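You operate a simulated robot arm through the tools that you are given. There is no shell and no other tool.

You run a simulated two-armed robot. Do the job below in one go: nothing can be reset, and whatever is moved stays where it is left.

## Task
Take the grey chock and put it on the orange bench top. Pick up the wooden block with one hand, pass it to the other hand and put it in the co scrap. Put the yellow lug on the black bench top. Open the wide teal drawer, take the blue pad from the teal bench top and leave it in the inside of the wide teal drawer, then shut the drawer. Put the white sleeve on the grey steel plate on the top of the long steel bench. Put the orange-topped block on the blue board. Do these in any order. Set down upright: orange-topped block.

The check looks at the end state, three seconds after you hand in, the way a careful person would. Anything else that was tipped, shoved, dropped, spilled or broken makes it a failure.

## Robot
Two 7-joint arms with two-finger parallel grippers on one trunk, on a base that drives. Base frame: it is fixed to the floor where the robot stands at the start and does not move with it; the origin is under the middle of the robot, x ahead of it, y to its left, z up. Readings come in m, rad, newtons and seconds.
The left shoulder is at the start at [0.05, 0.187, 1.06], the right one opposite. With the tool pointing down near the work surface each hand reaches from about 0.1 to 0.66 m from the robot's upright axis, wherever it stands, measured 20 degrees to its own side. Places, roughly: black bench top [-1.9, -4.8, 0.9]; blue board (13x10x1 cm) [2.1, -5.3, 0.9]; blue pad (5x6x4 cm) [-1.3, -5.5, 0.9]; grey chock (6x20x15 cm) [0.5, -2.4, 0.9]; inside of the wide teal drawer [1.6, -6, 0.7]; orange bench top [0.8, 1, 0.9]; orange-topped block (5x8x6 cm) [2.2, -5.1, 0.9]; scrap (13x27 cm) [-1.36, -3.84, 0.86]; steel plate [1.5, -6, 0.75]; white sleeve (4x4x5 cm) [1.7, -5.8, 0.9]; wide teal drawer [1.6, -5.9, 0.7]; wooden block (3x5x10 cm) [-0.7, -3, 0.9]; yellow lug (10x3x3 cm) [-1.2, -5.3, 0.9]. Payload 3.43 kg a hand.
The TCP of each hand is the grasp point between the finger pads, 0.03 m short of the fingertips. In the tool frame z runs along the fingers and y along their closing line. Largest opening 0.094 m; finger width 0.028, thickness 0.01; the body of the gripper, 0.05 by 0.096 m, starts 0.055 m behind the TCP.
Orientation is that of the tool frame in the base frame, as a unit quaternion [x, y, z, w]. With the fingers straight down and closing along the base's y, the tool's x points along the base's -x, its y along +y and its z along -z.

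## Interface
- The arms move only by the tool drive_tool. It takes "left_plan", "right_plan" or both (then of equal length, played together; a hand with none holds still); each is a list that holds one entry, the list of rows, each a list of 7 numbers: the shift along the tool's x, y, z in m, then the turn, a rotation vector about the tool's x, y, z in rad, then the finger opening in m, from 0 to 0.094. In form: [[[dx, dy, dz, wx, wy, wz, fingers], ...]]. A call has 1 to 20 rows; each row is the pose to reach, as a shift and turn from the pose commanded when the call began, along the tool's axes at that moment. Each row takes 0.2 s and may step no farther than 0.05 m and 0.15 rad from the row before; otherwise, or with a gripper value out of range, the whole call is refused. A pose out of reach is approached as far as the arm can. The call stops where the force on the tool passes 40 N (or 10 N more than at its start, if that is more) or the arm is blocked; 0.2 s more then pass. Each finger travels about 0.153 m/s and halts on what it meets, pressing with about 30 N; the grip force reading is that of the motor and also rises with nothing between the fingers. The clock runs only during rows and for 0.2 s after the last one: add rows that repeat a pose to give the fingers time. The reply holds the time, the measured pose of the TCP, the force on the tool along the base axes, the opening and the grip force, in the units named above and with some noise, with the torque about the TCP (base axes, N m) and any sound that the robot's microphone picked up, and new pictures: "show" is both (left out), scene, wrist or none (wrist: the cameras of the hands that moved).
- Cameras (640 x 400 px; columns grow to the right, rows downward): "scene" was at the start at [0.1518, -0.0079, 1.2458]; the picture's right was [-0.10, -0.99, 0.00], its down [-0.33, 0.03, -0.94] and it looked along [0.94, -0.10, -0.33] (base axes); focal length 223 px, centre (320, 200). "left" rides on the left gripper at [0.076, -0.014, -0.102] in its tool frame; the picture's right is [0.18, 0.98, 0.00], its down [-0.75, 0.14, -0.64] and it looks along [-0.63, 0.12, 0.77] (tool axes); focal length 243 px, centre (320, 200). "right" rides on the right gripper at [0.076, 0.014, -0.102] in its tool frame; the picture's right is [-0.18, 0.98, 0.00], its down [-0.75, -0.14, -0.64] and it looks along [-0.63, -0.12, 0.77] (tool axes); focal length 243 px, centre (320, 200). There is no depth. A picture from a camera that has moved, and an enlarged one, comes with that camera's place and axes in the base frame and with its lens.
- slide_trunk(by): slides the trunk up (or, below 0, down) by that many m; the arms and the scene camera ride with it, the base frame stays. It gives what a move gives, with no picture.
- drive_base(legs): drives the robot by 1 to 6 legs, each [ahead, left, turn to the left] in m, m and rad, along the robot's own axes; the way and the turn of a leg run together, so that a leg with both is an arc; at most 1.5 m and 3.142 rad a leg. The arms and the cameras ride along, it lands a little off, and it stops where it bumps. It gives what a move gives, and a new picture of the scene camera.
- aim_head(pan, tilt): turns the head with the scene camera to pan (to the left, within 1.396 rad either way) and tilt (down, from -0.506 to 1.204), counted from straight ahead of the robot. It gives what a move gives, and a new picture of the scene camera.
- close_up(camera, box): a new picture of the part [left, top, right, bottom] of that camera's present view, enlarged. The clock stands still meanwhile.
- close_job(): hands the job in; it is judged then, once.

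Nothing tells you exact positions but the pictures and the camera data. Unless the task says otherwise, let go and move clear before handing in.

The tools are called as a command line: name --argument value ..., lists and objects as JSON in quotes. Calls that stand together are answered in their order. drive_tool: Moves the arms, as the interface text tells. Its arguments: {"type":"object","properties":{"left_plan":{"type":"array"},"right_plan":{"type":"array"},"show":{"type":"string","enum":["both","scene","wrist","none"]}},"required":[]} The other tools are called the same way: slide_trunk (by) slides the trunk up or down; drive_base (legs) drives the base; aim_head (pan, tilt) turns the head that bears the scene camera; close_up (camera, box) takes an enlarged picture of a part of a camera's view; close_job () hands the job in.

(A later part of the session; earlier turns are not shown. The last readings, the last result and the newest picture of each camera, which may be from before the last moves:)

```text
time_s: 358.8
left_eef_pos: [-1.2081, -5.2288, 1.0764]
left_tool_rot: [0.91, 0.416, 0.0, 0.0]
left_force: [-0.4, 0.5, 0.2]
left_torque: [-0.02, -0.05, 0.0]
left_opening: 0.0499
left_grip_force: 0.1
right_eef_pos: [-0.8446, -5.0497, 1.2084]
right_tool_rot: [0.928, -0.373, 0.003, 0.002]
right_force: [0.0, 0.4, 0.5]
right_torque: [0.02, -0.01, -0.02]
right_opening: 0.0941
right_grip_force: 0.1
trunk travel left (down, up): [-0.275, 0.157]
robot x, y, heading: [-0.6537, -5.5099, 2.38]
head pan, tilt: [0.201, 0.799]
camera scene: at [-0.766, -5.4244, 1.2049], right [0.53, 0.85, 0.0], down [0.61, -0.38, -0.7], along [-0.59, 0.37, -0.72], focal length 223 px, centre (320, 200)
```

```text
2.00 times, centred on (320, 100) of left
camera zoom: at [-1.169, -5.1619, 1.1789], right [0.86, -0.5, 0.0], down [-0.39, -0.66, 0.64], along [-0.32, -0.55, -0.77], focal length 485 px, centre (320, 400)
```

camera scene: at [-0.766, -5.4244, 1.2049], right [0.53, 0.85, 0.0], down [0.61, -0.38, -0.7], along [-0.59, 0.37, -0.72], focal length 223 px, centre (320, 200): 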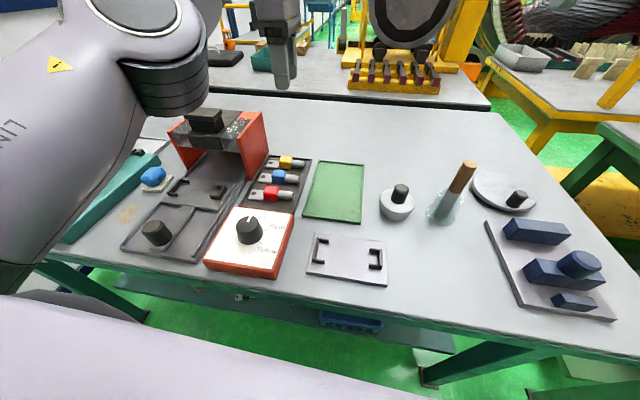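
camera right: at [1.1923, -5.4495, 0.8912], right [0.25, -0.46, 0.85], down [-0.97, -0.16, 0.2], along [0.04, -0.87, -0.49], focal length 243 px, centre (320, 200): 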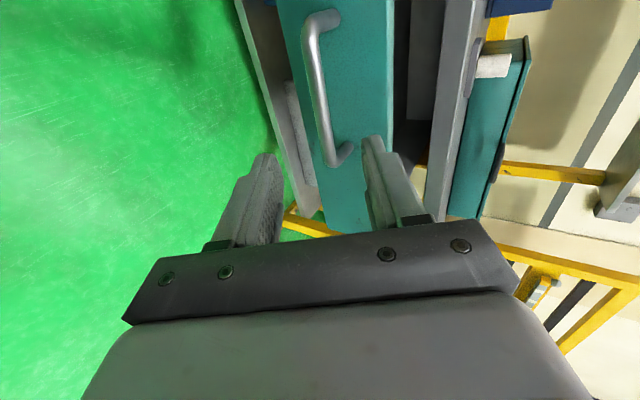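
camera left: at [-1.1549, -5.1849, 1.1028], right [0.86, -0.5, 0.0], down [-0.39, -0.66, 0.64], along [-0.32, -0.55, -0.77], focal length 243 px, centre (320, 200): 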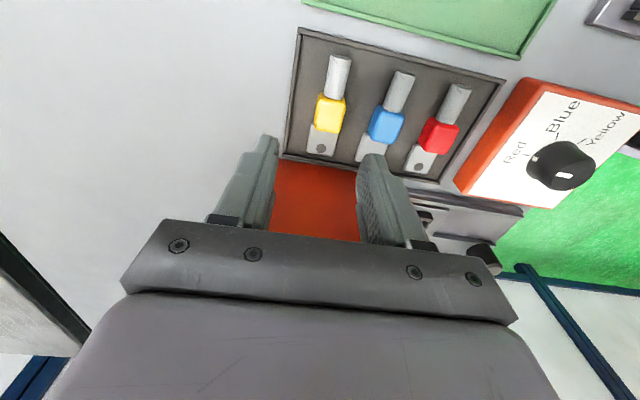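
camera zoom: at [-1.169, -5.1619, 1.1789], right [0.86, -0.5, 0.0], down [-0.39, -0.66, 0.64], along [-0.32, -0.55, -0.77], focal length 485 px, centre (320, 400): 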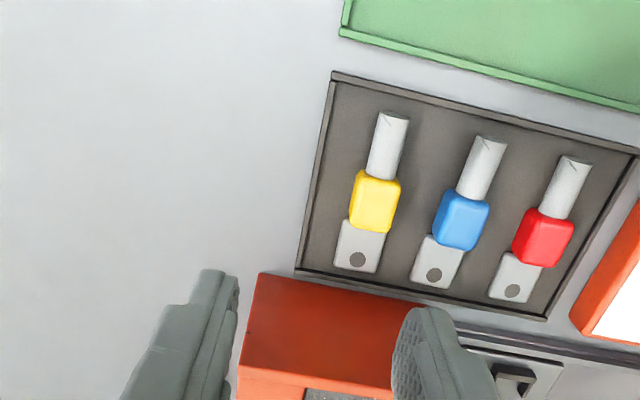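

drive_tool --left_plan '[[[-0.003, 0.012, 0.01, 0, 0, 0, 0.05], [-0.006, 0.024, 0.02, 0, 0, 0, 0.05], [-0.009, 0.035, 0.03, 0, 0, 0, 0.05], [-0.009, 0.035, 0.05, 0, 0, 0, 0.05], [-0.009, 0.035, 0.05, 0, 0, 0, 0.05]]]' --show "none"

close_up --camera "left" --box '[200, 0, 440, 200]'

```text
time_s: 359.9
left_eef_pos: [-1.2143, -5.2195, 1.0447]
left_tool_rot: [0.909, 0.416, 0.001, 0.0]
left_force: [-0.5, -0.2, 0.3]
left_torque: [-0.02, -0.01, 0.01]
left_opening: 0.0498
left_grip_force: 0.0
left hand out of reach, approached as far as the arm can: row 1, 2, 3, 4, 5
right_eef_pos: [-0.8439, -5.0505, 1.2095]
right_tool_rot: [0.928, -0.373, 0.002, 0.002]
right_force: [-0.2, 0.0, -0.3]
right_torque: [-0.02, -0.01, 0.0]
right_opening: 0.0942
right_grip_force: 0.1
trunk travel left (down, up): [-0.275, 0.157]
robot x, y, heading: [-0.6566, -5.5097, 2.383]
head pan, tilt: [0.201, 0.799]
```

```text
2.00 times, centred on (320, 100) of left
camera zoom: at [-1.1769, -5.155, 1.1474], right [0.86, -0.5, 0.0], down [-0.39, -0.66, 0.64], along [-0.32, -0.55, -0.77], focal length 485 px, centre (320, 400)
```

zoom: 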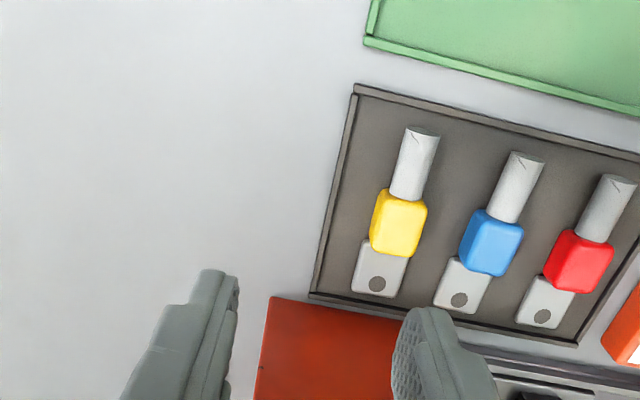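

The left arm is stuck at a joint limit in this turned pose. I'll lift it clear, return it to normal, and use the right hand instead with a sideways tilt so its camera clears the press.

drive_tool --left_plan '[[[0, 0, -0.03, 0, 0, 0.1, 0.05], [0, 0.02, -0.06, 0, 0, 0.24, 0.06], [0, 0.045, -0.08, 0, 0, 0.38, 0.07], [0, 0.07, -0.1, 0, 0, 0.52, 0.08], [0, 0.095, -0.1, 0, 0, 0.66, 0.09], [0, 0.12, -0.1, 0, 0, 0.8, 0.094], [0, 0.145, -0.1, 0, 0, 0.94, 0.094], [0, 0.17, -0.1, 0, 0, 1.08, 0.094], [0, 0.195, -0.1, 0, 0, 1.22, 0.094], [0, 0.22, -0.1, 0, 0, 1.36, 0.094], [0, 0.245, -0.1, 0, 0, 1.5, 0.094], [0, 0.26, -0.1, 0, 0, 1.597, 0.094], [0, 0.26, -0.1, 0, 0, 1.597, 0.094]]]' --show "scene"

```text
time_s: 362.8
left_eef_pos: [-1.0197, -5.3888, 1.1453]
left_tool_rot: [0.933, -0.361, 0.001, -0.001]
left_force: [0.2, 0.1, -0.1]
left_torque: [0.02, 0.03, 0.0]
left_opening: 0.0941
left_grip_force: 0.0
left hand out of reach, approached as far as the arm can: row 1, 3
right_eef_pos: [-0.8459, -5.0507, 1.2088]
right_tool_rot: [0.928, -0.373, 0.003, 0.002]
right_force: [-0.3, 0.3, -0.6]
right_torque: [-0.03, -0.04, 0.02]
right_opening: 0.0939
right_grip_force: 0.1
trunk travel left (down, up): [-0.275, 0.157]
robot x, y, heading: [-0.6566, -5.509, 2.381]
head pan, tilt: [0.201, 0.799]
camera scene: at [-0.7655, -5.4249, 1.2051], right [0.53, 0.85, 0.0], down [0.61, -0.38, -0.7], along [-0.59, 0.37, -0.72], focal length 223 px, centre (320, 200)
```

scene: 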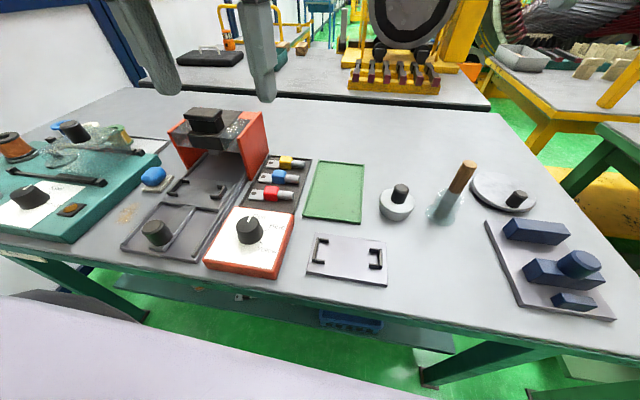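

Shifting left so the lug is slightly to my right and the pad slightly to my left.

drive_base --legs '[[-0.02, 0.29, 0]]'

aim_head --pan -0.1 --tilt 0.8

close_up --camera "scene" --box '[220, 120, 400, 260]'

```text
time_s: 365.9
left_eef_pos: [-1.2086, -5.6154, 1.1446]
left_tool_rot: [0.932, -0.363, 0.0, -0.001]
left_force: [-0.9, 0.0, 1.2]
left_torque: [0.0, 0.04, 0.01]
left_opening: 0.094
left_grip_force: 0.1
right_eef_pos: [-1.0322, -5.2762, 1.2088]
right_tool_rot: [0.928, -0.374, 0.003, 0.001]
right_force: [0.1, -0.8, 0.7]
right_torque: [-0.01, 0.0, -0.04]
right_opening: 0.0941
right_grip_force: 0.1
trunk travel left (down, up): [-0.275, 0.157]
robot x, y, heading: [-0.8455, -5.737, 2.373]
head pan, tilt: [0.201, 0.799]
camera scene: at [-0.9549, -5.6521, 1.2051], right [0.53, 0.85, 0.0], down [0.61, -0.38, -0.7], along [-0.59, 0.37, -0.72], focal length 223 px, centre (320, 200)
```

scene: 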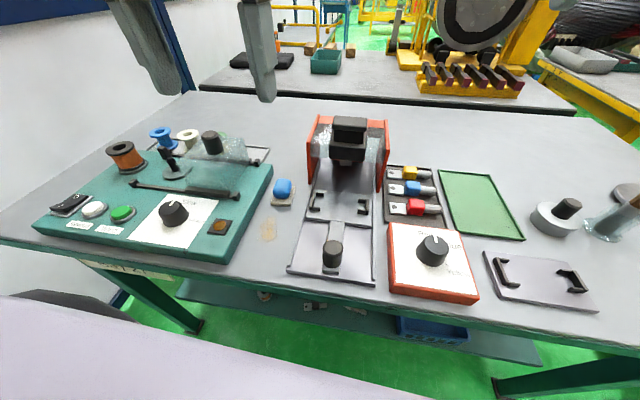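

```text
time_s: 366.7
left_eef_pos: [-1.2083, -5.6153, 1.145]
left_tool_rot: [0.932, -0.362, 0.001, -0.001]
left_force: [-0.4, 0.6, 0.7]
left_torque: [0.01, -0.03, 0.04]
left_opening: 0.0938
left_grip_force: 0.1
right_eef_pos: [-1.0326, -5.278, 1.2091]
right_tool_rot: [0.927, -0.375, 0.004, 0.001]
right_force: [-0.4, -0.3, -0.5]
right_torque: [0.03, -0.01, 0.0]
right_opening: 0.0939
right_grip_force: 0.1
trunk travel left (down, up): [-0.275, 0.157]
robot x, y, heading: [-0.8453, -5.737, 2.375]
head pan, tilt: [-0.099, 0.799]
camera scene: at [-0.9391, -5.6338, 1.2051], right [0.76, 0.65, 0.0], down [0.47, -0.54, -0.7], along [-0.45, 0.53, -0.72], focal length 223 px, centre (320, 200)
```

scene: 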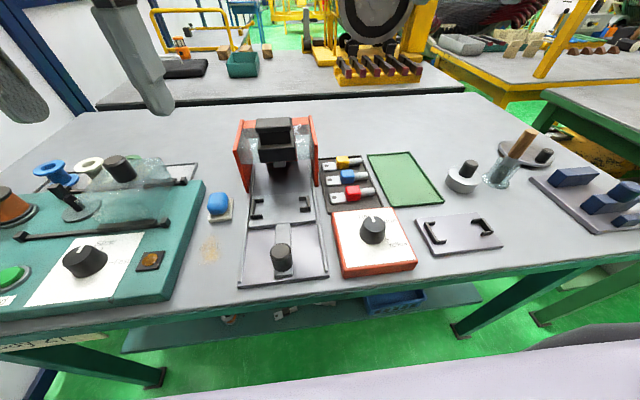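

```text
2.86 times, centred on (310, 190) of scene
camera zoom: at [-0.9391, -5.6338, 1.2051], right [0.76, 0.65, 0.0], down [0.47, -0.54, -0.7], along [-0.45, 0.53, -0.72], focal length 637 px, centre (349, 229)
```

zoom: 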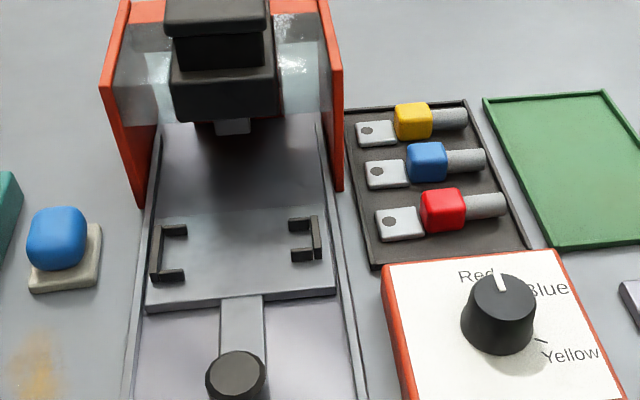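

I'll move the right hand over the yellow lug with a +90° turn at safe height, then add a sideways tilt.

drive_tool --right_plan '[[[-0.011, 0.007, 0.01, 0, 0, 0.14, 0.07], [-0.022, 0.014, 0.02, 0, 0, 0.28, 0.06], [-0.033, 0.021, 0.03, 0, 0, 0.42, 0.05], [-0.044, 0.028, 0.04, 0, 0, 0.56, 0.05], [-0.055, 0.035, 0.05, 0, 0, 0.7, 0.05], [-0.067, 0.042, 0.06, 0, 0, 0.84, 0.05], [-0.079, 0.049, 0.07, 0, 0, 0.98, 0.05], [-0.091, 0.056, 0.08, 0, 0, 1.12, 0.05], [-0.103, 0.064, 0.09, 0, 0, 1.26, 0.05], [-0.115, 0.072, 0.1, 0, 0, 1.4, 0.05], [-0.126, 0.082, 0.11, 0, 0, 1.523, 0.05], [-0.126, 0.082, 0.12, 0, 0, 1.523, 0.05]]]' --show "wrist"

```text
time_s: 369.3
left_eef_pos: [-1.2081, -5.6144, 1.1451]
left_tool_rot: [0.932, -0.362, 0.0, -0.001]
left_force: [-0.2, -0.4, -0.2]
left_torque: [0.03, -0.02, 0.02]
left_opening: 0.0942
left_grip_force: 0.0
right_eef_pos: [-1.1794, -5.2494, 1.0872]
right_tool_rot: [-0.412, 0.911, -0.003, 0.001]
right_force: [-0.1, 0.2, -1.3]
right_torque: [0.0, -0.03, -0.03]
right_opening: 0.0499
right_grip_force: 0.0
right hand out of reach, approached as far as the arm can: row 11
trunk travel left (down, up): [-0.275, 0.157]
robot x, y, heading: [-0.8527, -5.7341, 2.375]
head pan, tilt: [-0.099, 0.799]
camera right: at [-1.2406, -5.297, 1.1895], right [-0.62, 0.79, -0.01], down [0.6, 0.48, 0.64], along [0.51, 0.39, -0.77], focal length 243 px, centre (320, 200)
```

right: 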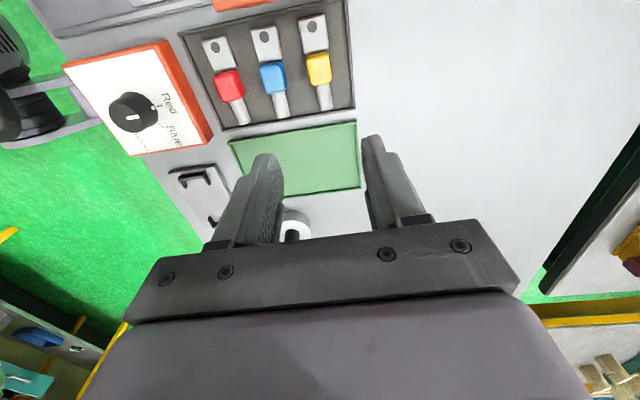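

Reached. Now adding the sideways tilt.

drive_tool --right_plan '[[[0, 0, 0.01, 0, 0.13, 0, 0.05], [0, 0, 0.02, 0, 0.27, 0, 0.05], [0, 0, 0.03, 0, 0.4, 0, 0.05], [0, 0, 0.04, 0, 0.4, 0, 0.05], [0, 0, 0.04, 0, 0.4, 0, 0.05]]]'

close_up --camera "right" --box '[200, 0, 440, 200]'

```text
time_s: 370.5
left_eef_pos: [-1.2078, -5.6158, 1.1451]
left_tool_rot: [0.932, -0.362, 0.0, -0.001]
left_force: [-0.4, 0.3, 0.5]
left_torque: [-0.04, 0.03, 0.02]
left_opening: 0.0938
left_grip_force: 0.0
right_eef_pos: [-1.1985, -5.2344, 1.0557]
right_tool_rot: [-0.403, 0.893, -0.084, -0.18]
right_force: [-0.7, 1.1, 0.3]
right_torque: [0.0, -0.02, 0.0]
right_opening: 0.0502
right_grip_force: 0.0
right hand out of reach, approached as far as the arm can: row 1, 2, 3, 4, 5
trunk travel left (down, up): [-0.275, 0.157]
robot x, y, heading: [-0.8426, -5.7395, 2.377]
head pan, tilt: [-0.099, 0.799]
camera scene: at [-0.939, -5.6339, 1.2051], right [0.76, 0.65, 0.0], down [0.47, -0.55, -0.7], along [-0.45, 0.53, -0.72], focal length 223 px, centre (320, 200)
camera right: at [-1.2303, -5.2467, 1.179], right [-0.63, 0.78, -0.08], down [0.73, 0.62, 0.3], along [0.28, 0.13, -0.95], focal length 243 px, centre (320, 200)
```

scene: 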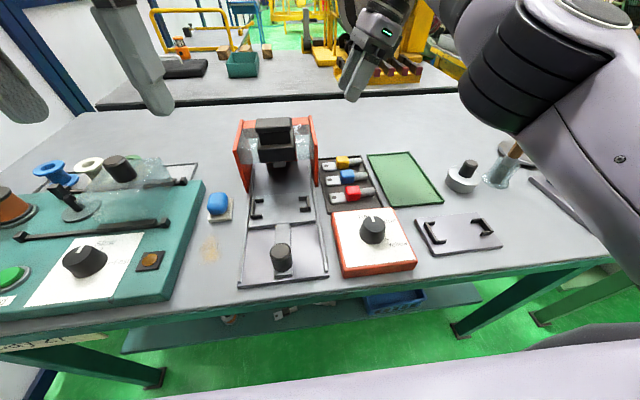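
right: 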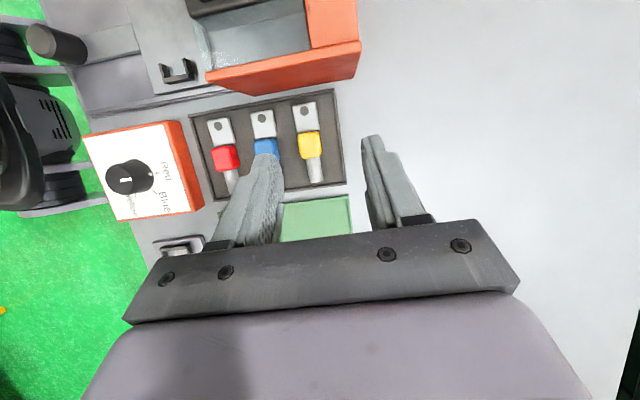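

```text
2.00 times, centred on (320, 100) of right
camera zoom: at [-1.2303, -5.2467, 1.179], right [-0.63, 0.78, -0.08], down [0.73, 0.62, 0.3], along [0.28, 0.13, -0.95], focal length 485 px, centre (320, 400)
```

zoom: 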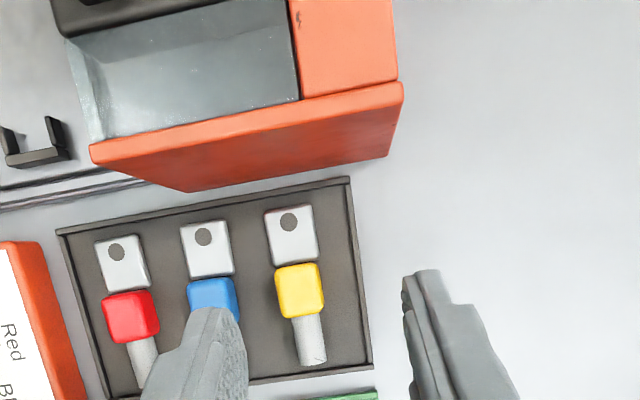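

The tilted pose wants more distance from my body. I'll back the base 5 cm and re-approach with a smaller tilt.

drive_base --legs '[[-0.06, 0, 0]]'

drive_tool --right_plan '[[[0, 0.01, 0, 0, -0.1, 0, 0.05], [0, 0.02, 0, 0, -0.2, 0, 0.05], [0, 0.03, 0, 0, -0.2, 0, 0.05], [0, 0.03, 0, 0, -0.2, 0, 0.05]]]' --show "wrist"

close_up --camera "right" --box '[200, 0, 440, 200]'

```text
time_s: 371.5
left_eef_pos: [-1.1655, -5.6565, 1.1455]
left_tool_rot: [0.932, -0.362, 0.001, -0.001]
left_force: [0.5, 0.0, 0.1]
left_torque: [0.0, 0.03, 0.01]
left_opening: 0.0938
left_grip_force: 0.1
right_eef_pos: [-1.1562, -5.2755, 1.0568]
right_tool_rot: [-0.405, 0.892, -0.085, -0.18]
right_force: [0.4, -0.2, 0.1]
right_torque: [0.04, 0.05, -0.02]
right_opening: 0.0497
right_grip_force: 0.1
trunk travel left (down, up): [-0.275, 0.157]
robot x, y, heading: [-0.8045, -5.7803, 2.377]
head pan, tilt: [-0.099, 0.799]
camera scene: at [-0.8961, -5.6751, 1.2052], right [0.76, 0.65, 0.0], down [0.47, -0.54, -0.7], along [-0.45, 0.53, -0.72], focal length 223 px, centre (320, 200)
```

scene: 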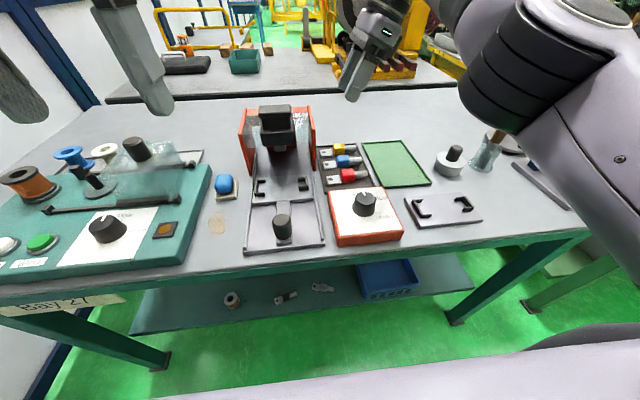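

```text
time_s: 372.5
left_eef_pos: [-1.1654, -5.6558, 1.1452]
left_tool_rot: [0.932, -0.362, 0.0, -0.001]
left_force: [0.1, 1.1, 0.4]
left_torque: [-0.01, -0.02, -0.01]
left_opening: 0.0941
left_grip_force: 0.0
right_eef_pos: [-1.151, -5.2746, 1.0469]
right_tool_rot: [-0.411, 0.906, -0.044, -0.09]
right_force: [-0.2, 0.5, 0.5]
right_torque: [-0.01, 0.0, 0.0]
right_opening: 0.0499
right_grip_force: 0.1
right hand out of reach, approached as far as the arm can: row 1, 2, 3, 4
trunk travel left (down, up): [-0.275, 0.157]
robot x, y, heading: [-0.8026, -5.781, 2.376]
head pan, tilt: [-0.099, 0.799]
camera right: at [-1.1984, -5.3045, 1.1618], right [-0.62, 0.78, -0.04], down [0.67, 0.56, 0.48], along [0.4, 0.27, -0.88], focal length 243 px, centre (320, 200)
```

right: 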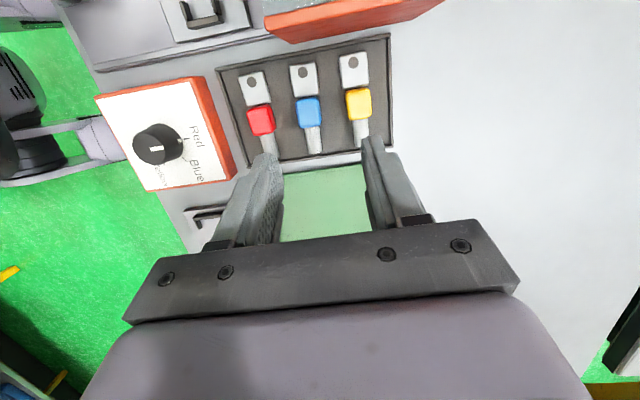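

```text
2.00 times, centred on (320, 100) of right
camera zoom: at [-1.1984, -5.3045, 1.1618], right [-0.62, 0.78, -0.04], down [0.67, 0.56, 0.48], along [0.4, 0.27, -0.88], focal length 485 px, centre (320, 400)
```

zoom: 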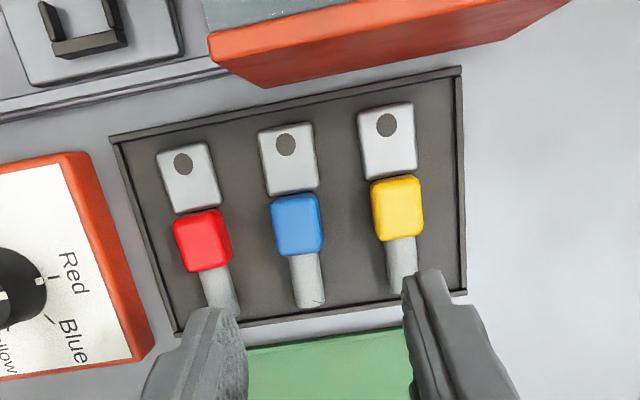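

This turned pose is awkward too. Better idea: grip the lug lengthwise with the normal hand orientation – one finger on the collar's left face, the other on the barrel's end (about 5.7 cm apart). Raising and returning the right hand to normal.

drive_tool --right_plan '[[[0, -0.02, -0.03, 0, -0.1, 0, 0.05], [0, -0.05, -0.05, 0, -0.2, 0, 0.06], [0, -0.08, -0.07, 0, -0.2, 0, 0.07], [0, -0.1, -0.08, 0, -0.2, 0, 0.08]]]' --show "none"

drive_tool --right_plan '[[[0, 0, 0, 0, 0, -0.14, 0.085], [0, 0, 0, 0, 0, -0.28, 0.085], [0, 0, 0, 0, 0, -0.42, 0.085], [0, 0, 0, 0, 0, -0.56, 0.085], [0, 0, 0, 0, 0, -0.7, 0.085], [0, 0, 0, 0, 0, -0.84, 0.085], [0, 0, 0, 0, 0, -0.98, 0.085], [0, 0, 0, 0, 0, -1.12, 0.085], [0, 0, 0, 0, 0, -1.26, 0.085], [0, 0, 0, 0, 0, -1.4, 0.085], [0, 0, 0, 0, 0, -1.523, 0.085], [0, 0, 0, 0, 0, -1.523, 0.085]]]' --show "scene"

```text
time_s: 373.5
left_eef_pos: [-1.1663, -5.6562, 1.1447]
left_tool_rot: [0.932, -0.362, 0.001, -0.001]
left_force: [0.6, 0.7, -0.7]
left_torque: [-0.02, 0.03, 0.01]
left_opening: 0.0941
left_grip_force: 0.1
right_eef_pos: [-1.0653, -5.328, 1.1261]
right_tool_rot: [-0.413, 0.911, -0.003, 0.001]
right_force: [0.0, -0.5, 0.6]
right_torque: [0.01, 0.01, 0.07]
right_opening: 0.0799
right_grip_force: 0.0
trunk travel left (down, up): [-0.275, 0.157]
robot x, y, heading: [-0.804, -5.7817, 2.373]
head pan, tilt: [-0.099, 0.799]
```

```text
time_s: 376.1
left_eef_pos: [-1.1656, -5.6556, 1.1456]
left_tool_rot: [0.932, -0.363, 0.0, 0.0]
left_force: [-0.4, 0.5, 0.4]
left_torque: [0.01, -0.02, 0.01]
left_opening: 0.094
left_grip_force: 0.1
right_eef_pos: [-1.0666, -5.3273, 1.1256]
right_tool_rot: [0.928, -0.374, 0.003, 0.001]
right_force: [0.3, -0.4, 0.3]
right_torque: [-0.01, -0.01, 0.01]
right_opening: 0.0849
right_grip_force: 0.0
trunk travel left (down, up): [-0.275, 0.157]
robot x, y, heading: [-0.7987, -5.7772, 2.378]
head pan, tilt: [-0.099, 0.799]
camera scene: at [-0.8965, -5.6747, 1.2051], right [0.76, 0.65, 0.0], down [0.47, -0.54, -0.7], along [-0.45, 0.53, -0.72], focal length 223 px, centre (320, 200)
```

scene: 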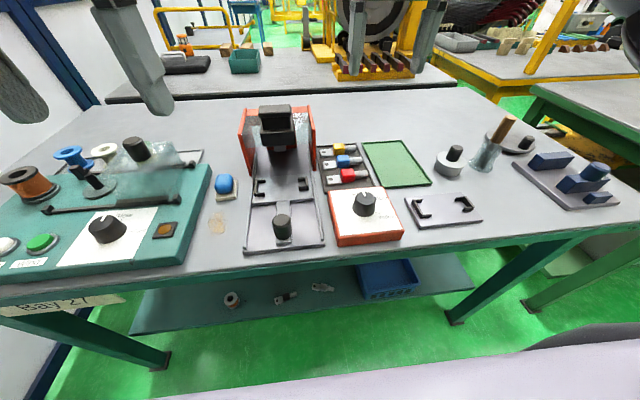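

drive_base --legs '[[0.06, 0, 0]]'

close_up --camera "right" --box '[200, 0, 440, 200]'

```text
time_s: 377.1
left_eef_pos: [-1.2085, -5.616, 1.1453]
left_tool_rot: [0.932, -0.362, 0.0, -0.001]
left_force: [0.1, 0.4, -0.3]
left_torque: [0.02, -0.04, 0.01]
left_opening: 0.094
left_grip_force: 0.0
right_eef_pos: [-1.109, -5.2861, 1.1254]
right_tool_rot: [0.927, -0.374, 0.003, 0.002]
right_force: [0.4, 0.3, -1.5]
right_torque: [-0.04, -0.02, 0.0]
right_opening: 0.085
right_grip_force: 0.0
trunk travel left (down, up): [-0.275, 0.157]
robot x, y, heading: [-0.842, -5.7379, 2.38]
head pan, tilt: [-0.099, 0.799]
camera scene: at [-0.9397, -5.6333, 1.205], right [0.76, 0.65, 0.0], down [0.47, -0.55, -0.7], along [-0.45, 0.53, -0.72], focal length 223 px, centre (320, 200)
```

scene: 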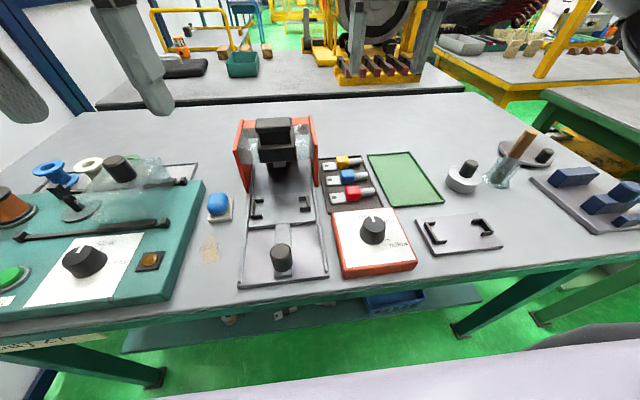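

```text
2.00 times, centred on (320, 100) of right
camera zoom: at [-1.0649, -5.3488, 1.2278], right [-0.81, -0.58, 0.0], down [-0.45, 0.63, 0.64], along [-0.37, 0.52, -0.77], focal length 485 px, centre (320, 400)
```

zoom: 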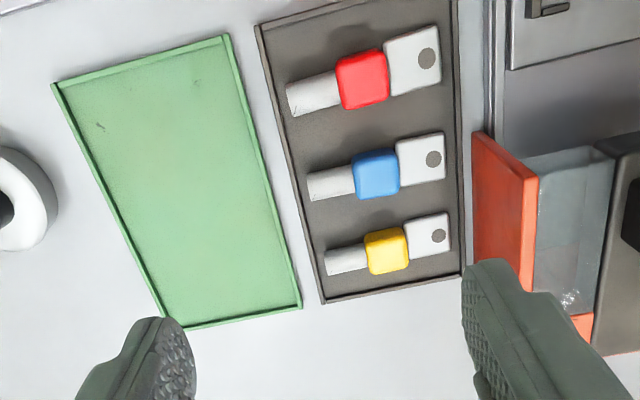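

From the wrist view the lug lies across the hand: 6 cm from barrel end to the collar's left face. Moving over its grip centre and part-way down.

drive_tool --right_plan '[[[-0.03, 0.008, 0.02, 0, 0, -0.02, 0.085], [-0.06, 0.016, 0.04, 0, 0, -0.035, 0.085], [-0.073, 0.0195, 0.07, 0, 0, -0.035, 0.085], [-0.073, 0.0195, 0.11, 0, 0, -0.035, 0.085], [-0.073, 0.0195, 0.13, 0, 0, -0.035, 0.085], [-0.073, 0.0195, 0.13, 0, 0, -0.035, 0.085]]]' --show "wrist"

close_up --camera "right" --box '[200, 0, 440, 200]'

```text
time_s: 378.5
left_eef_pos: [-1.2087, -5.6149, 1.1456]
left_tool_rot: [0.932, -0.362, 0.0, -0.001]
left_force: [0.0, -0.4, 0.6]
left_torque: [-0.02, -0.01, -0.02]
left_opening: 0.0939
left_grip_force: 0.1
right_eef_pos: [-1.1735, -5.2536, 0.9955]
right_tool_rot: [0.934, -0.357, 0.003, 0.002]
right_force: [0.4, -0.1, -0.6]
right_torque: [0.02, -0.01, -0.01]
right_opening: 0.0849
right_grip_force: 0.0
trunk travel left (down, up): [-0.275, 0.157]
robot x, y, heading: [-0.8436, -5.7384, 2.377]
head pan, tilt: [-0.099, 0.799]
camera right: at [-1.1274, -5.3133, 1.0981], right [-0.79, -0.61, 0.0], down [-0.47, 0.61, 0.64], along [-0.39, 0.51, -0.77], focal length 243 px, centre (320, 200)
```

right: 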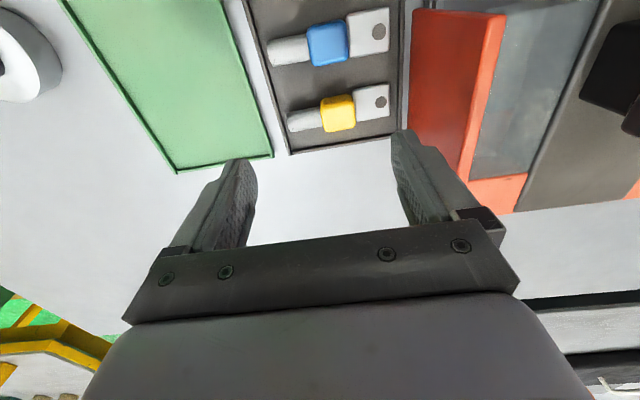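

```text
2.00 times, centred on (320, 100) of right
camera zoom: at [-1.1274, -5.3133, 1.0981], right [-0.79, -0.61, 0.0], down [-0.47, 0.61, 0.64], along [-0.39, 0.51, -0.77], focal length 485 px, centre (320, 400)
```

zoom: 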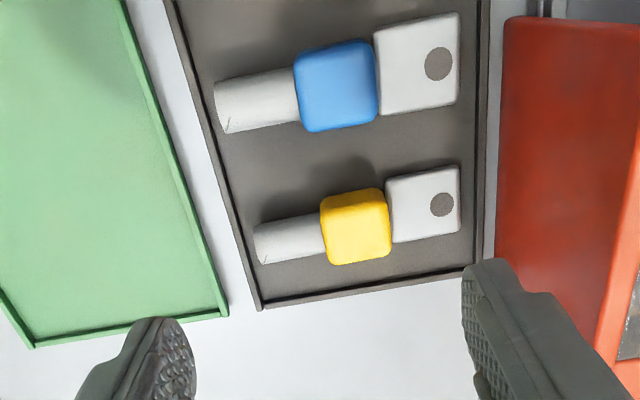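

Centred within millimetres. Descending to z ≈ 0.905 with the fingers at both ends.

drive_tool --right_plan '[[[-0.005, -0.002, 0.03, 0, 0, 0, 0.085], [-0.005, -0.002, 0.06, 0, 0, 0, 0.085], [-0.005, -0.002, 0.08, 0, 0, 0, 0.085], [-0.005, -0.002, 0.09, 0, 0, 0, 0.085], [-0.005, -0.002, 0.09, 0, 0, 0, 0.085]]]'

close_up --camera "right" --box '[180, 60, 460, 240]'

```text
time_s: 379.7
left_eef_pos: [-1.2091, -5.6153, 1.1445]
left_tool_rot: [0.932, -0.363, 0.0, 0.0]
left_force: [-0.2, -1.0, 0.4]
left_torque: [-0.02, -0.02, -0.03]
left_opening: 0.094
left_grip_force: 0.1
right_eef_pos: [-1.174, -5.2487, 0.9046]
right_tool_rot: [0.933, -0.359, 0.004, 0.001]
right_force: [0.5, -0.5, -1.0]
right_torque: [0.0, 0.01, 0.0]
right_opening: 0.0851
right_grip_force: 0.0
trunk travel left (down, up): [-0.275, 0.157]
robot x, y, heading: [-0.8434, -5.7372, 2.377]
head pan, tilt: [-0.099, 0.799]
camera scene: at [-0.9392, -5.6337, 1.2051], right [0.76, 0.65, 0.0], down [0.47, -0.54, -0.7], along [-0.45, 0.53, -0.72], focal length 223 px, centre (320, 200)
camera right: at [-1.1274, -5.3085, 1.0075], right [-0.79, -0.61, 0.0], down [-0.47, 0.61, 0.64], along [-0.39, 0.51, -0.77], focal length 243 px, centre (320, 200)
```

scene: 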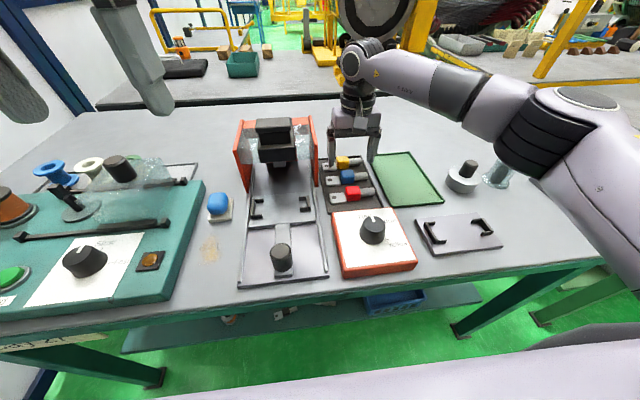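
right: 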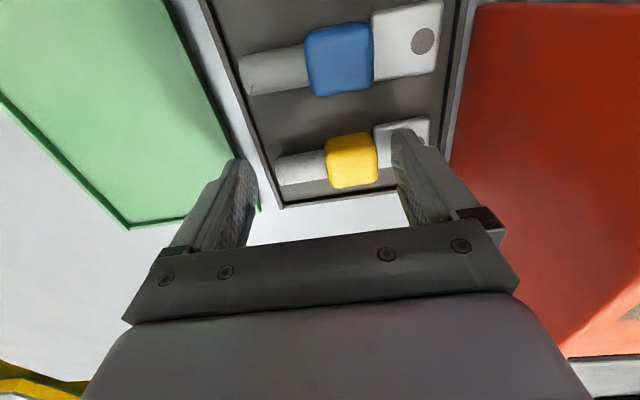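

```text
2.22 times, centred on (320, 150) of right
camera zoom: at [-1.1274, -5.3085, 1.0075], right [-0.79, -0.61, 0.0], down [-0.47, 0.61, 0.64], along [-0.39, 0.51, -0.77], focal length 539 px, centre (320, 311)
```

zoom: 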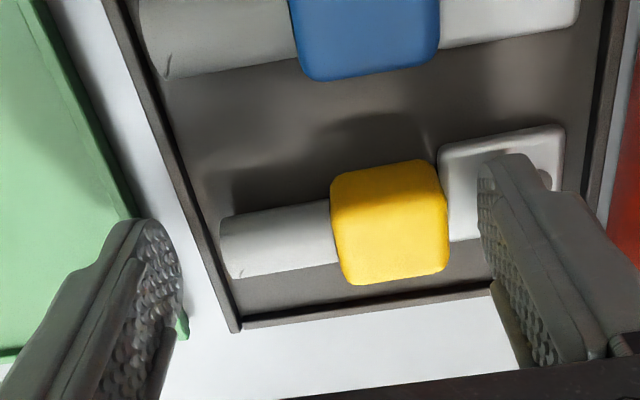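

The left finger hangs over the tongue, the right one just outside the rack's rim. I'll nudge 5 mm and close partly to make sure the fingertips clear the rim.

drive_tool --right_plan '[[[0.003, 0.001, -0.001, 0, 0, 0, 0.085], [0.005, 0.0025, -0.001, 0, 0, 0, 0.08], [0.005, 0.0025, -0.001, 0, 0, 0, 0.072], [0.005, 0.0025, -0.001, 0, 0, 0, 0.072]]]' --show "none"

close_up --camera "right" --box '[180, 60, 460, 240]'

```text
time_s: 380.7
left_eef_pos: [-1.2087, -5.6155, 1.144]
left_tool_rot: [0.932, -0.363, 0.001, -0.001]
left_force: [0.2, -0.3, 0.3]
left_torque: [-0.05, -0.01, -0.01]
left_opening: 0.0941
left_grip_force: 0.1
right_eef_pos: [-1.1723, -5.2521, 0.9078]
right_tool_rot: [0.934, -0.357, 0.003, 0.002]
right_force: [-0.6, 0.3, 0.8]
right_torque: [0.0, -0.01, 0.03]
right_opening: 0.0718
right_grip_force: 0.0
trunk travel left (down, up): [-0.275, 0.157]
robot x, y, heading: [-0.8427, -5.7353, 2.377]
head pan, tilt: [-0.099, 0.799]
```

```text
2.22 times, centred on (320, 150) of right
camera zoom: at [-1.1268, -5.3131, 1.0092], right [-0.79, -0.61, 0.0], down [-0.47, 0.61, 0.64], along [-0.39, 0.51, -0.77], focal length 539 px, centre (320, 311)
```

zoom: 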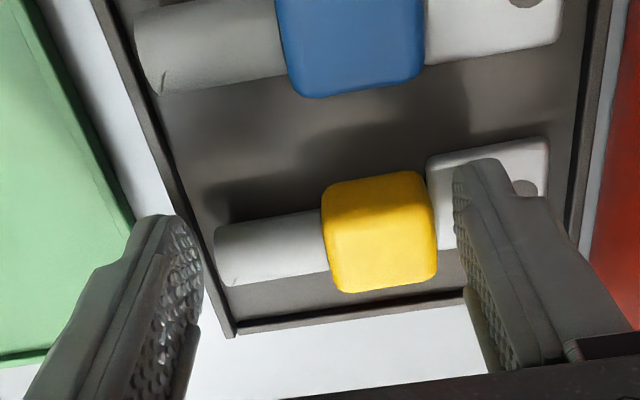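

No contact with the rim so far. Closing fully.

drive_tool --right_plan '[[[0, 0, 0, 0, 0, 0, 0.066], [0, 0, 0, 0, 0, 0, 0.06], [0, 0, 0, 0, 0, 0, 0.05], [0, 0, 0, 0, 0, 0, 0.03], [0, 0, 0, 0, 0, 0, 0.0], [0, 0, 0, 0, 0, 0, 0.0]]]' --show "none"

close_up --camera "right" --box '[180, 60, 460, 240]'

```text
time_s: 382.1
left_eef_pos: [-1.2081, -5.6158, 1.1465]
left_tool_rot: [0.932, -0.362, 0.001, -0.001]
left_force: [-0.3, -0.6, -0.7]
left_torque: [-0.01, 0.0, 0.01]
left_opening: 0.094
left_grip_force: 0.1
right_eef_pos: [-1.1731, -5.2514, 0.9061]
right_tool_rot: [0.934, -0.358, 0.003, 0.003]
right_force: [-0.1, -0.3, 0.4]
right_torque: [0.02, -0.01, 0.01]
right_opening: 0.0598
right_grip_force: 29.9
trunk travel left (down, up): [-0.275, 0.157]
robot x, y, heading: [-0.8452, -5.737, 2.378]
head pan, tilt: [-0.099, 0.799]
```

```text
2.22 times, centred on (320, 150) of right
camera zoom: at [-1.1268, -5.3131, 1.0092], right [-0.79, -0.61, 0.0], down [-0.47, 0.61, 0.64], along [-0.39, 0.51, -0.77], focal length 539 px, centre (320, 311)
```

zoom: 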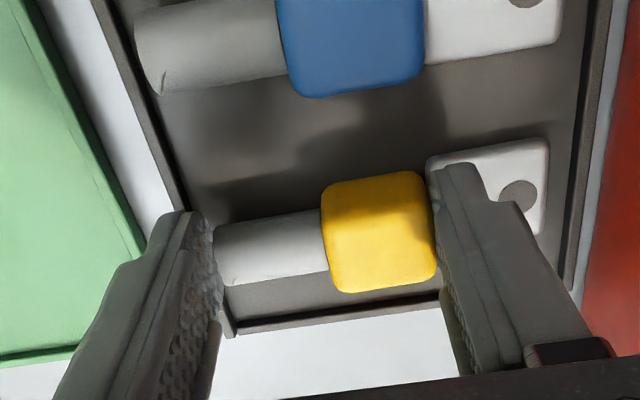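

Gripped at 6.0 cm, just as expected. Lifting gently and checking that it stays.

drive_tool --right_plan '[[[0, 0, -0.005, 0, 0, 0, 0.0], [0, 0, -0.012, 0, 0, 0, 0.0], [0, 0, -0.02, 0, 0, 0, 0.0], [0, 0, -0.03, 0, 0, 0, 0.0], [0, 0, -0.045, 0, 0, 0, 0.0], [0, 0, -0.06, 0, 0, 0, 0.0]]]'

```text
time_s: 383.5
left_eef_pos: [-1.2079, -5.6154, 1.1447]
left_tool_rot: [0.932, -0.363, 0.0, 0.0]
left_force: [-0.2, 0.4, -0.5]
left_torque: [0.0, -0.02, 0.0]
left_opening: 0.094
left_grip_force: 0.0
right_eef_pos: [-1.1737, -5.2523, 0.9662]
right_tool_rot: [0.934, -0.357, 0.003, 0.001]
right_force: [0.4, 0.6, -1.4]
right_torque: [-0.05, -0.01, 0.0]
right_opening: 0.0598
right_grip_force: 29.6
trunk travel left (down, up): [-0.275, 0.157]
robot x, y, heading: [-0.8437, -5.7369, 2.376]
head pan, tilt: [-0.099, 0.799]
camera scene: at [-0.9393, -5.6338, 1.205], right [0.76, 0.65, 0.0], down [0.47, -0.54, -0.7], along [-0.45, 0.53, -0.72], focal length 223 px, centre (320, 200)
camera right: at [-1.1282, -5.3121, 1.0686], right [-0.79, -0.61, 0.0], down [-0.47, 0.61, 0.64], along [-0.39, 0.5, -0.77], focal length 243 px, centre (320, 200)
```

scene: 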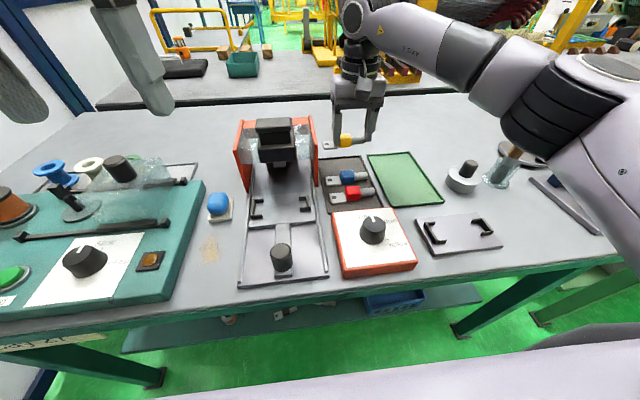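
right: 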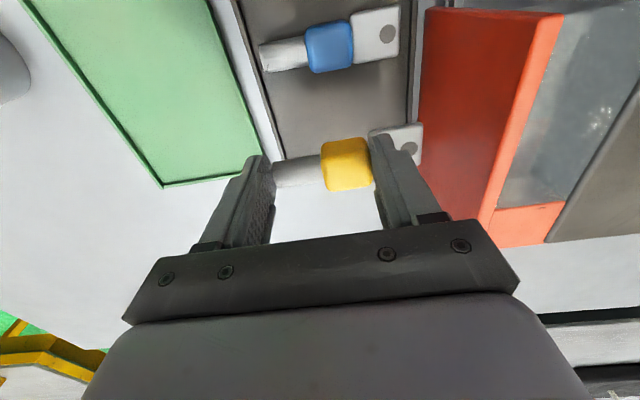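

The yellow lug is lifted cleanly. Raising it and drawing it back toward me.

drive_tool --right_plan '[[[0, 0, -0.03, 0, 0, 0, 0.0], [0, 0, -0.06, 0, 0, 0, 0.0], [0.01, 0, -0.09, 0, 0, 0, 0.0], [0.04, 0, -0.12, 0, 0, 0, 0.0], [0.07, -0.02, -0.15, 0, 0, 0, 0.0], [0.1, -0.04, -0.18, 0, 0, 0, 0.0], [0.13, -0.06, -0.2, 0, 0, 0, 0.0], [0.16, -0.08, -0.2, 0, 0, 0, 0.0], [0.19, -0.1, -0.2, 0, 0, 0, 0.0], [0.22, -0.12, -0.2, 0, 0, 0, 0.0]]]' --show "wrist"

close_up --camera "scene" --box '[160, 160, 300, 260]'

```text
time_s: 385.7
left_eef_pos: [-1.2064, -5.6159, 1.1451]
left_tool_rot: [0.932, -0.362, -0.001, -0.001]
left_force: [-0.4, 0.4, -0.9]
left_torque: [0.05, -0.03, -0.01]
left_opening: 0.0941
left_grip_force: 0.1
right_eef_pos: [-0.9304, -5.3065, 1.1674]
right_tool_rot: [0.934, -0.358, 0.003, 0.002]
right_force: [1.4, 0.2, -1.0]
right_torque: [-0.01, 0.0, 0.03]
right_opening: 0.0601
right_grip_force: 29.3
trunk travel left (down, up): [-0.275, 0.157]
robot x, y, heading: [-0.8449, -5.7356, 2.377]
head pan, tilt: [-0.099, 0.799]
camera right: at [-0.8841, -5.3681, 1.2693], right [-0.79, -0.61, 0.0], down [-0.47, 0.61, 0.64], along [-0.39, 0.51, -0.77], focal length 243 px, centre (320, 200)
```

right: 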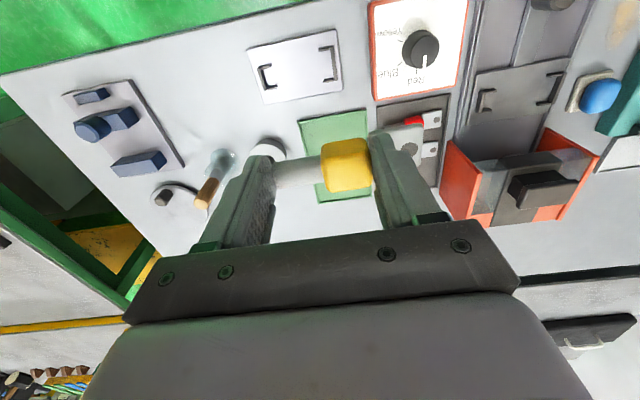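

```text
4.00 times, centred on (230, 210) of scene
camera zoom: at [-0.9387, -5.6337, 1.2051], right [0.76, 0.65, 0.0], down [0.47, -0.54, -0.7], along [-0.45, 0.53, -0.72], focal length 892 px, centre (680, 160)
```

zoom: 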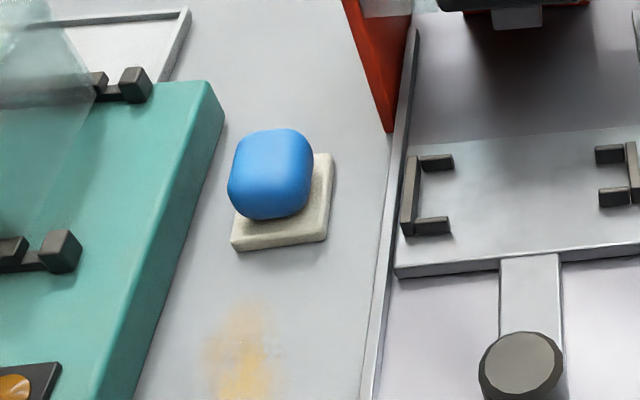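

The lug is safe in the right hand. The pad's 5 x 6 cm foot is centred at about (-1.294, -5.533), aligned with 2.43 rad. Moving the left hand above it.

drive_tool --left_plan '[[[-0.03, -0.001, 0.02, 0, 0, -0.015, 0.07], [-0.06, -0.002, 0.04, 0, 0, -0.03, 0.068], [-0.09, -0.003, 0.06, 0, 0, -0.03, 0.066], [-0.115, -0.003, 0.09, 0, 0, -0.03, 0.066], [-0.115, -0.003, 0.12, 0, 0, -0.03, 0.066], [-0.115, -0.003, 0.12, 0, 0, -0.03, 0.066]]]'

close_up --camera "left" --box '[200, 0, 440, 200]'

```text
time_s: 387.1
left_eef_pos: [-1.2913, -5.5345, 1.0255]
left_tool_rot: [0.937, -0.349, 0.0, -0.001]
left_force: [1.1, -0.6, -0.1]
left_torque: [0.0, -0.03, 0.0]
left_opening: 0.0662
left_grip_force: 0.2
right_eef_pos: [-0.9314, -5.3058, 1.1668]
right_tool_rot: [0.934, -0.357, 0.003, 0.003]
right_force: [-0.1, 0.0, -0.7]
right_torque: [0.0, -0.05, 0.0]
right_opening: 0.06
right_grip_force: 30.2
trunk travel left (down, up): [-0.275, 0.157]
robot x, y, heading: [-0.8459, -5.7393, 2.376]
head pan, tilt: [-0.099, 0.799]
camera scene: at [-0.9392, -5.6337, 1.2051], right [0.76, 0.65, 0.0], down [0.47, -0.54, -0.7], along [-0.45, 0.53, -0.72], focal length 223 px, centre (320, 200)
camera left: at [-1.2249, -5.5742, 1.1272], right [-0.5, -0.86, 0.0], down [-0.66, 0.38, 0.64], along [-0.55, 0.32, -0.77], focal length 243 px, centre (320, 200)
```

scene: 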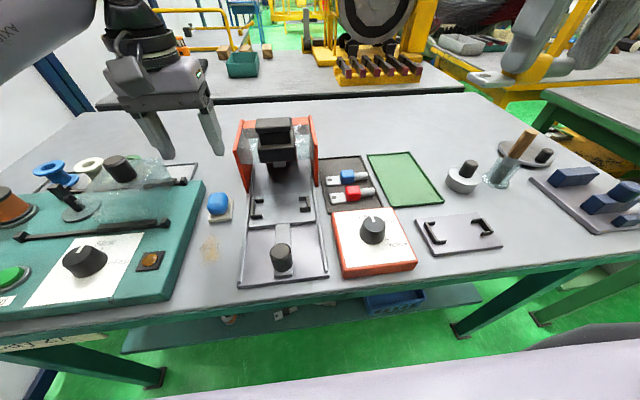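
left: 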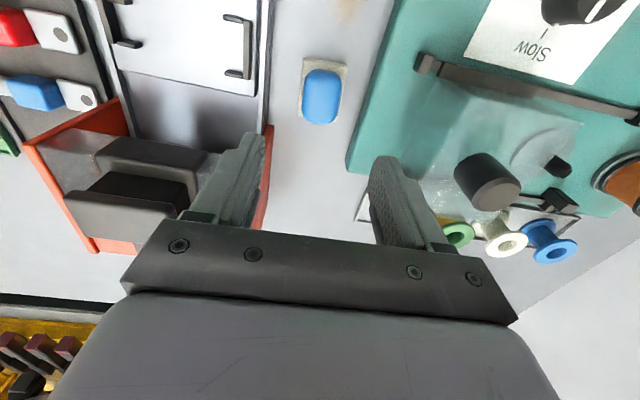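

```text
2.00 times, centred on (320, 100) of left
camera zoom: at [-1.2249, -5.5742, 1.1272], right [-0.5, -0.86, 0.0], down [-0.66, 0.38, 0.64], along [-0.55, 0.32, -0.77], focal length 485 px, centre (320, 400)
```

zoom: 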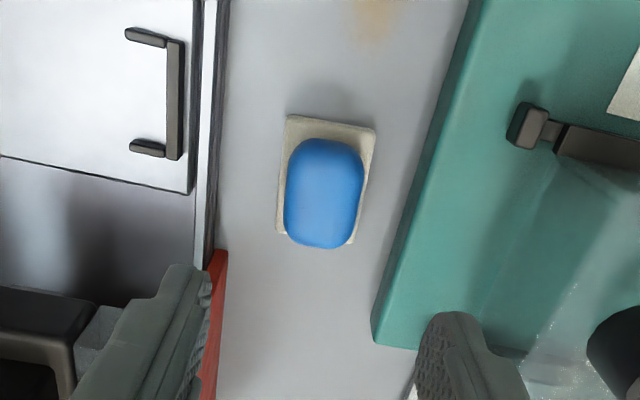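

Aligned; the pad is about 7 mm nearer to me. Correcting, descending with a 6 cm opening and gripping the blue part.

drive_tool --left_plan '[[[0.007, 0.001, 0.03, 0, 0, 0, 0.06], [0.007, 0.001, 0.06, 0, 0, 0, 0.06], [0.007, 0.001, 0.09, 0, 0, 0, 0.06], [0.007, 0.001, 0.11, 0, 0, 0, 0.06], [0.007, 0.001, 0.122, 0, 0, 0, 0.06], [0.007, 0.001, 0.122, 0, 0, 0, 0.06]]]'

```text
time_s: 388.5
left_eef_pos: [-1.286, -5.5402, 0.9022]
left_tool_rot: [0.937, -0.349, 0.0, 0.0]
left_force: [-0.4, 0.4, -0.2]
left_torque: [-0.02, -0.03, -0.03]
left_opening: 0.0604
left_grip_force: 0.0
right_eef_pos: [-0.9311, -5.308, 1.1672]
right_tool_rot: [0.934, -0.358, 0.003, 0.001]
right_force: [-0.3, -0.9, -1.1]
right_torque: [-0.05, -0.02, 0.03]
right_opening: 0.06
right_grip_force: 30.2
trunk travel left (down, up): [-0.275, 0.157]
robot x, y, heading: [-0.8446, -5.739, 2.375]
head pan, tilt: [-0.099, 0.799]
camera scene: at [-0.9392, -5.6337, 1.2051], right [0.76, 0.65, 0.0], down [0.47, -0.54, -0.7], along [-0.45, 0.53, -0.72], focal length 223 px, centre (320, 200)
camera left: at [-1.2188, -5.5802, 1.0057], right [-0.5, -0.86, 0.0], down [-0.66, 0.38, 0.64], along [-0.55, 0.32, -0.77], focal length 243 px, centre (320, 200)
```

scene: 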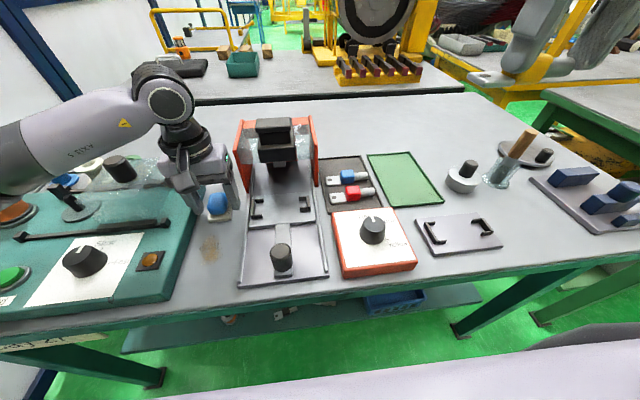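
left: 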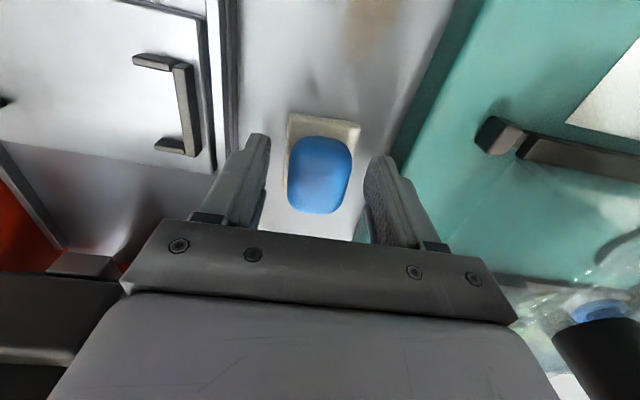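

The fingers straddle the pad. Closing and lifting.

drive_tool --left_plan '[[[0, 0, 0, 0, 0, 0, 0.045], [0, 0, 0, 0, 0, 0, 0.03], [0, 0, 0, 0, 0, 0, 0.0], [0, 0, 0, 0, 0, 0, 0.0], [0, 0, -0.01, 0, 0, 0, 0.0], [0, 0, -0.03, 0, 0, 0, 0.0], [0, 0, -0.06, 0, 0, 0, 0.0]]]'

```text
time_s: 390.1
left_eef_pos: [-1.2863, -5.5418, 0.9639]
left_tool_rot: [0.937, -0.349, 0.0, -0.001]
left_force: [-0.7, 0.4, -0.8]
left_torque: [0.03, -0.02, -0.01]
left_opening: 0.0355
left_grip_force: 30.1
right_eef_pos: [-0.9313, -5.3079, 1.1667]
right_tool_rot: [0.934, -0.357, 0.002, 0.002]
right_force: [0.2, -0.4, -0.5]
right_torque: [-0.01, 0.02, 0.01]
right_opening: 0.0603
right_grip_force: 30.1
trunk travel left (down, up): [-0.275, 0.157]
robot x, y, heading: [-0.8469, -5.7367, 2.377]
head pan, tilt: [-0.099, 0.799]
camera scene: at [-0.9391, -5.6337, 1.205], right [0.76, 0.65, 0.0], down [0.47, -0.54, -0.7], along [-0.45, 0.53, -0.72], focal length 223 px, centre (320, 200)
camera left: at [-1.2202, -5.5806, 1.0666], right [-0.5, -0.86, 0.0], down [-0.66, 0.39, 0.64], along [-0.55, 0.32, -0.77], focal length 243 px, centre (320, 200)
```

scene: 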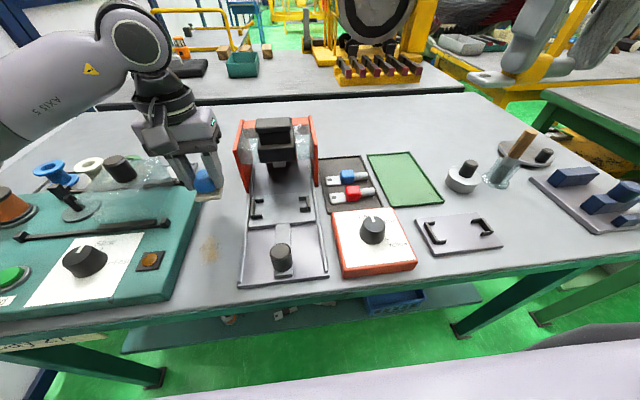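
left: 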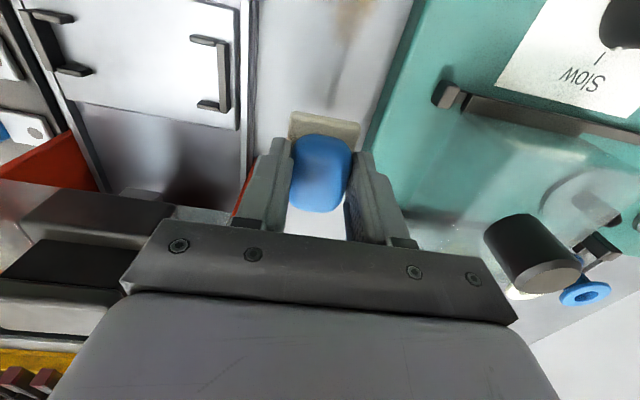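

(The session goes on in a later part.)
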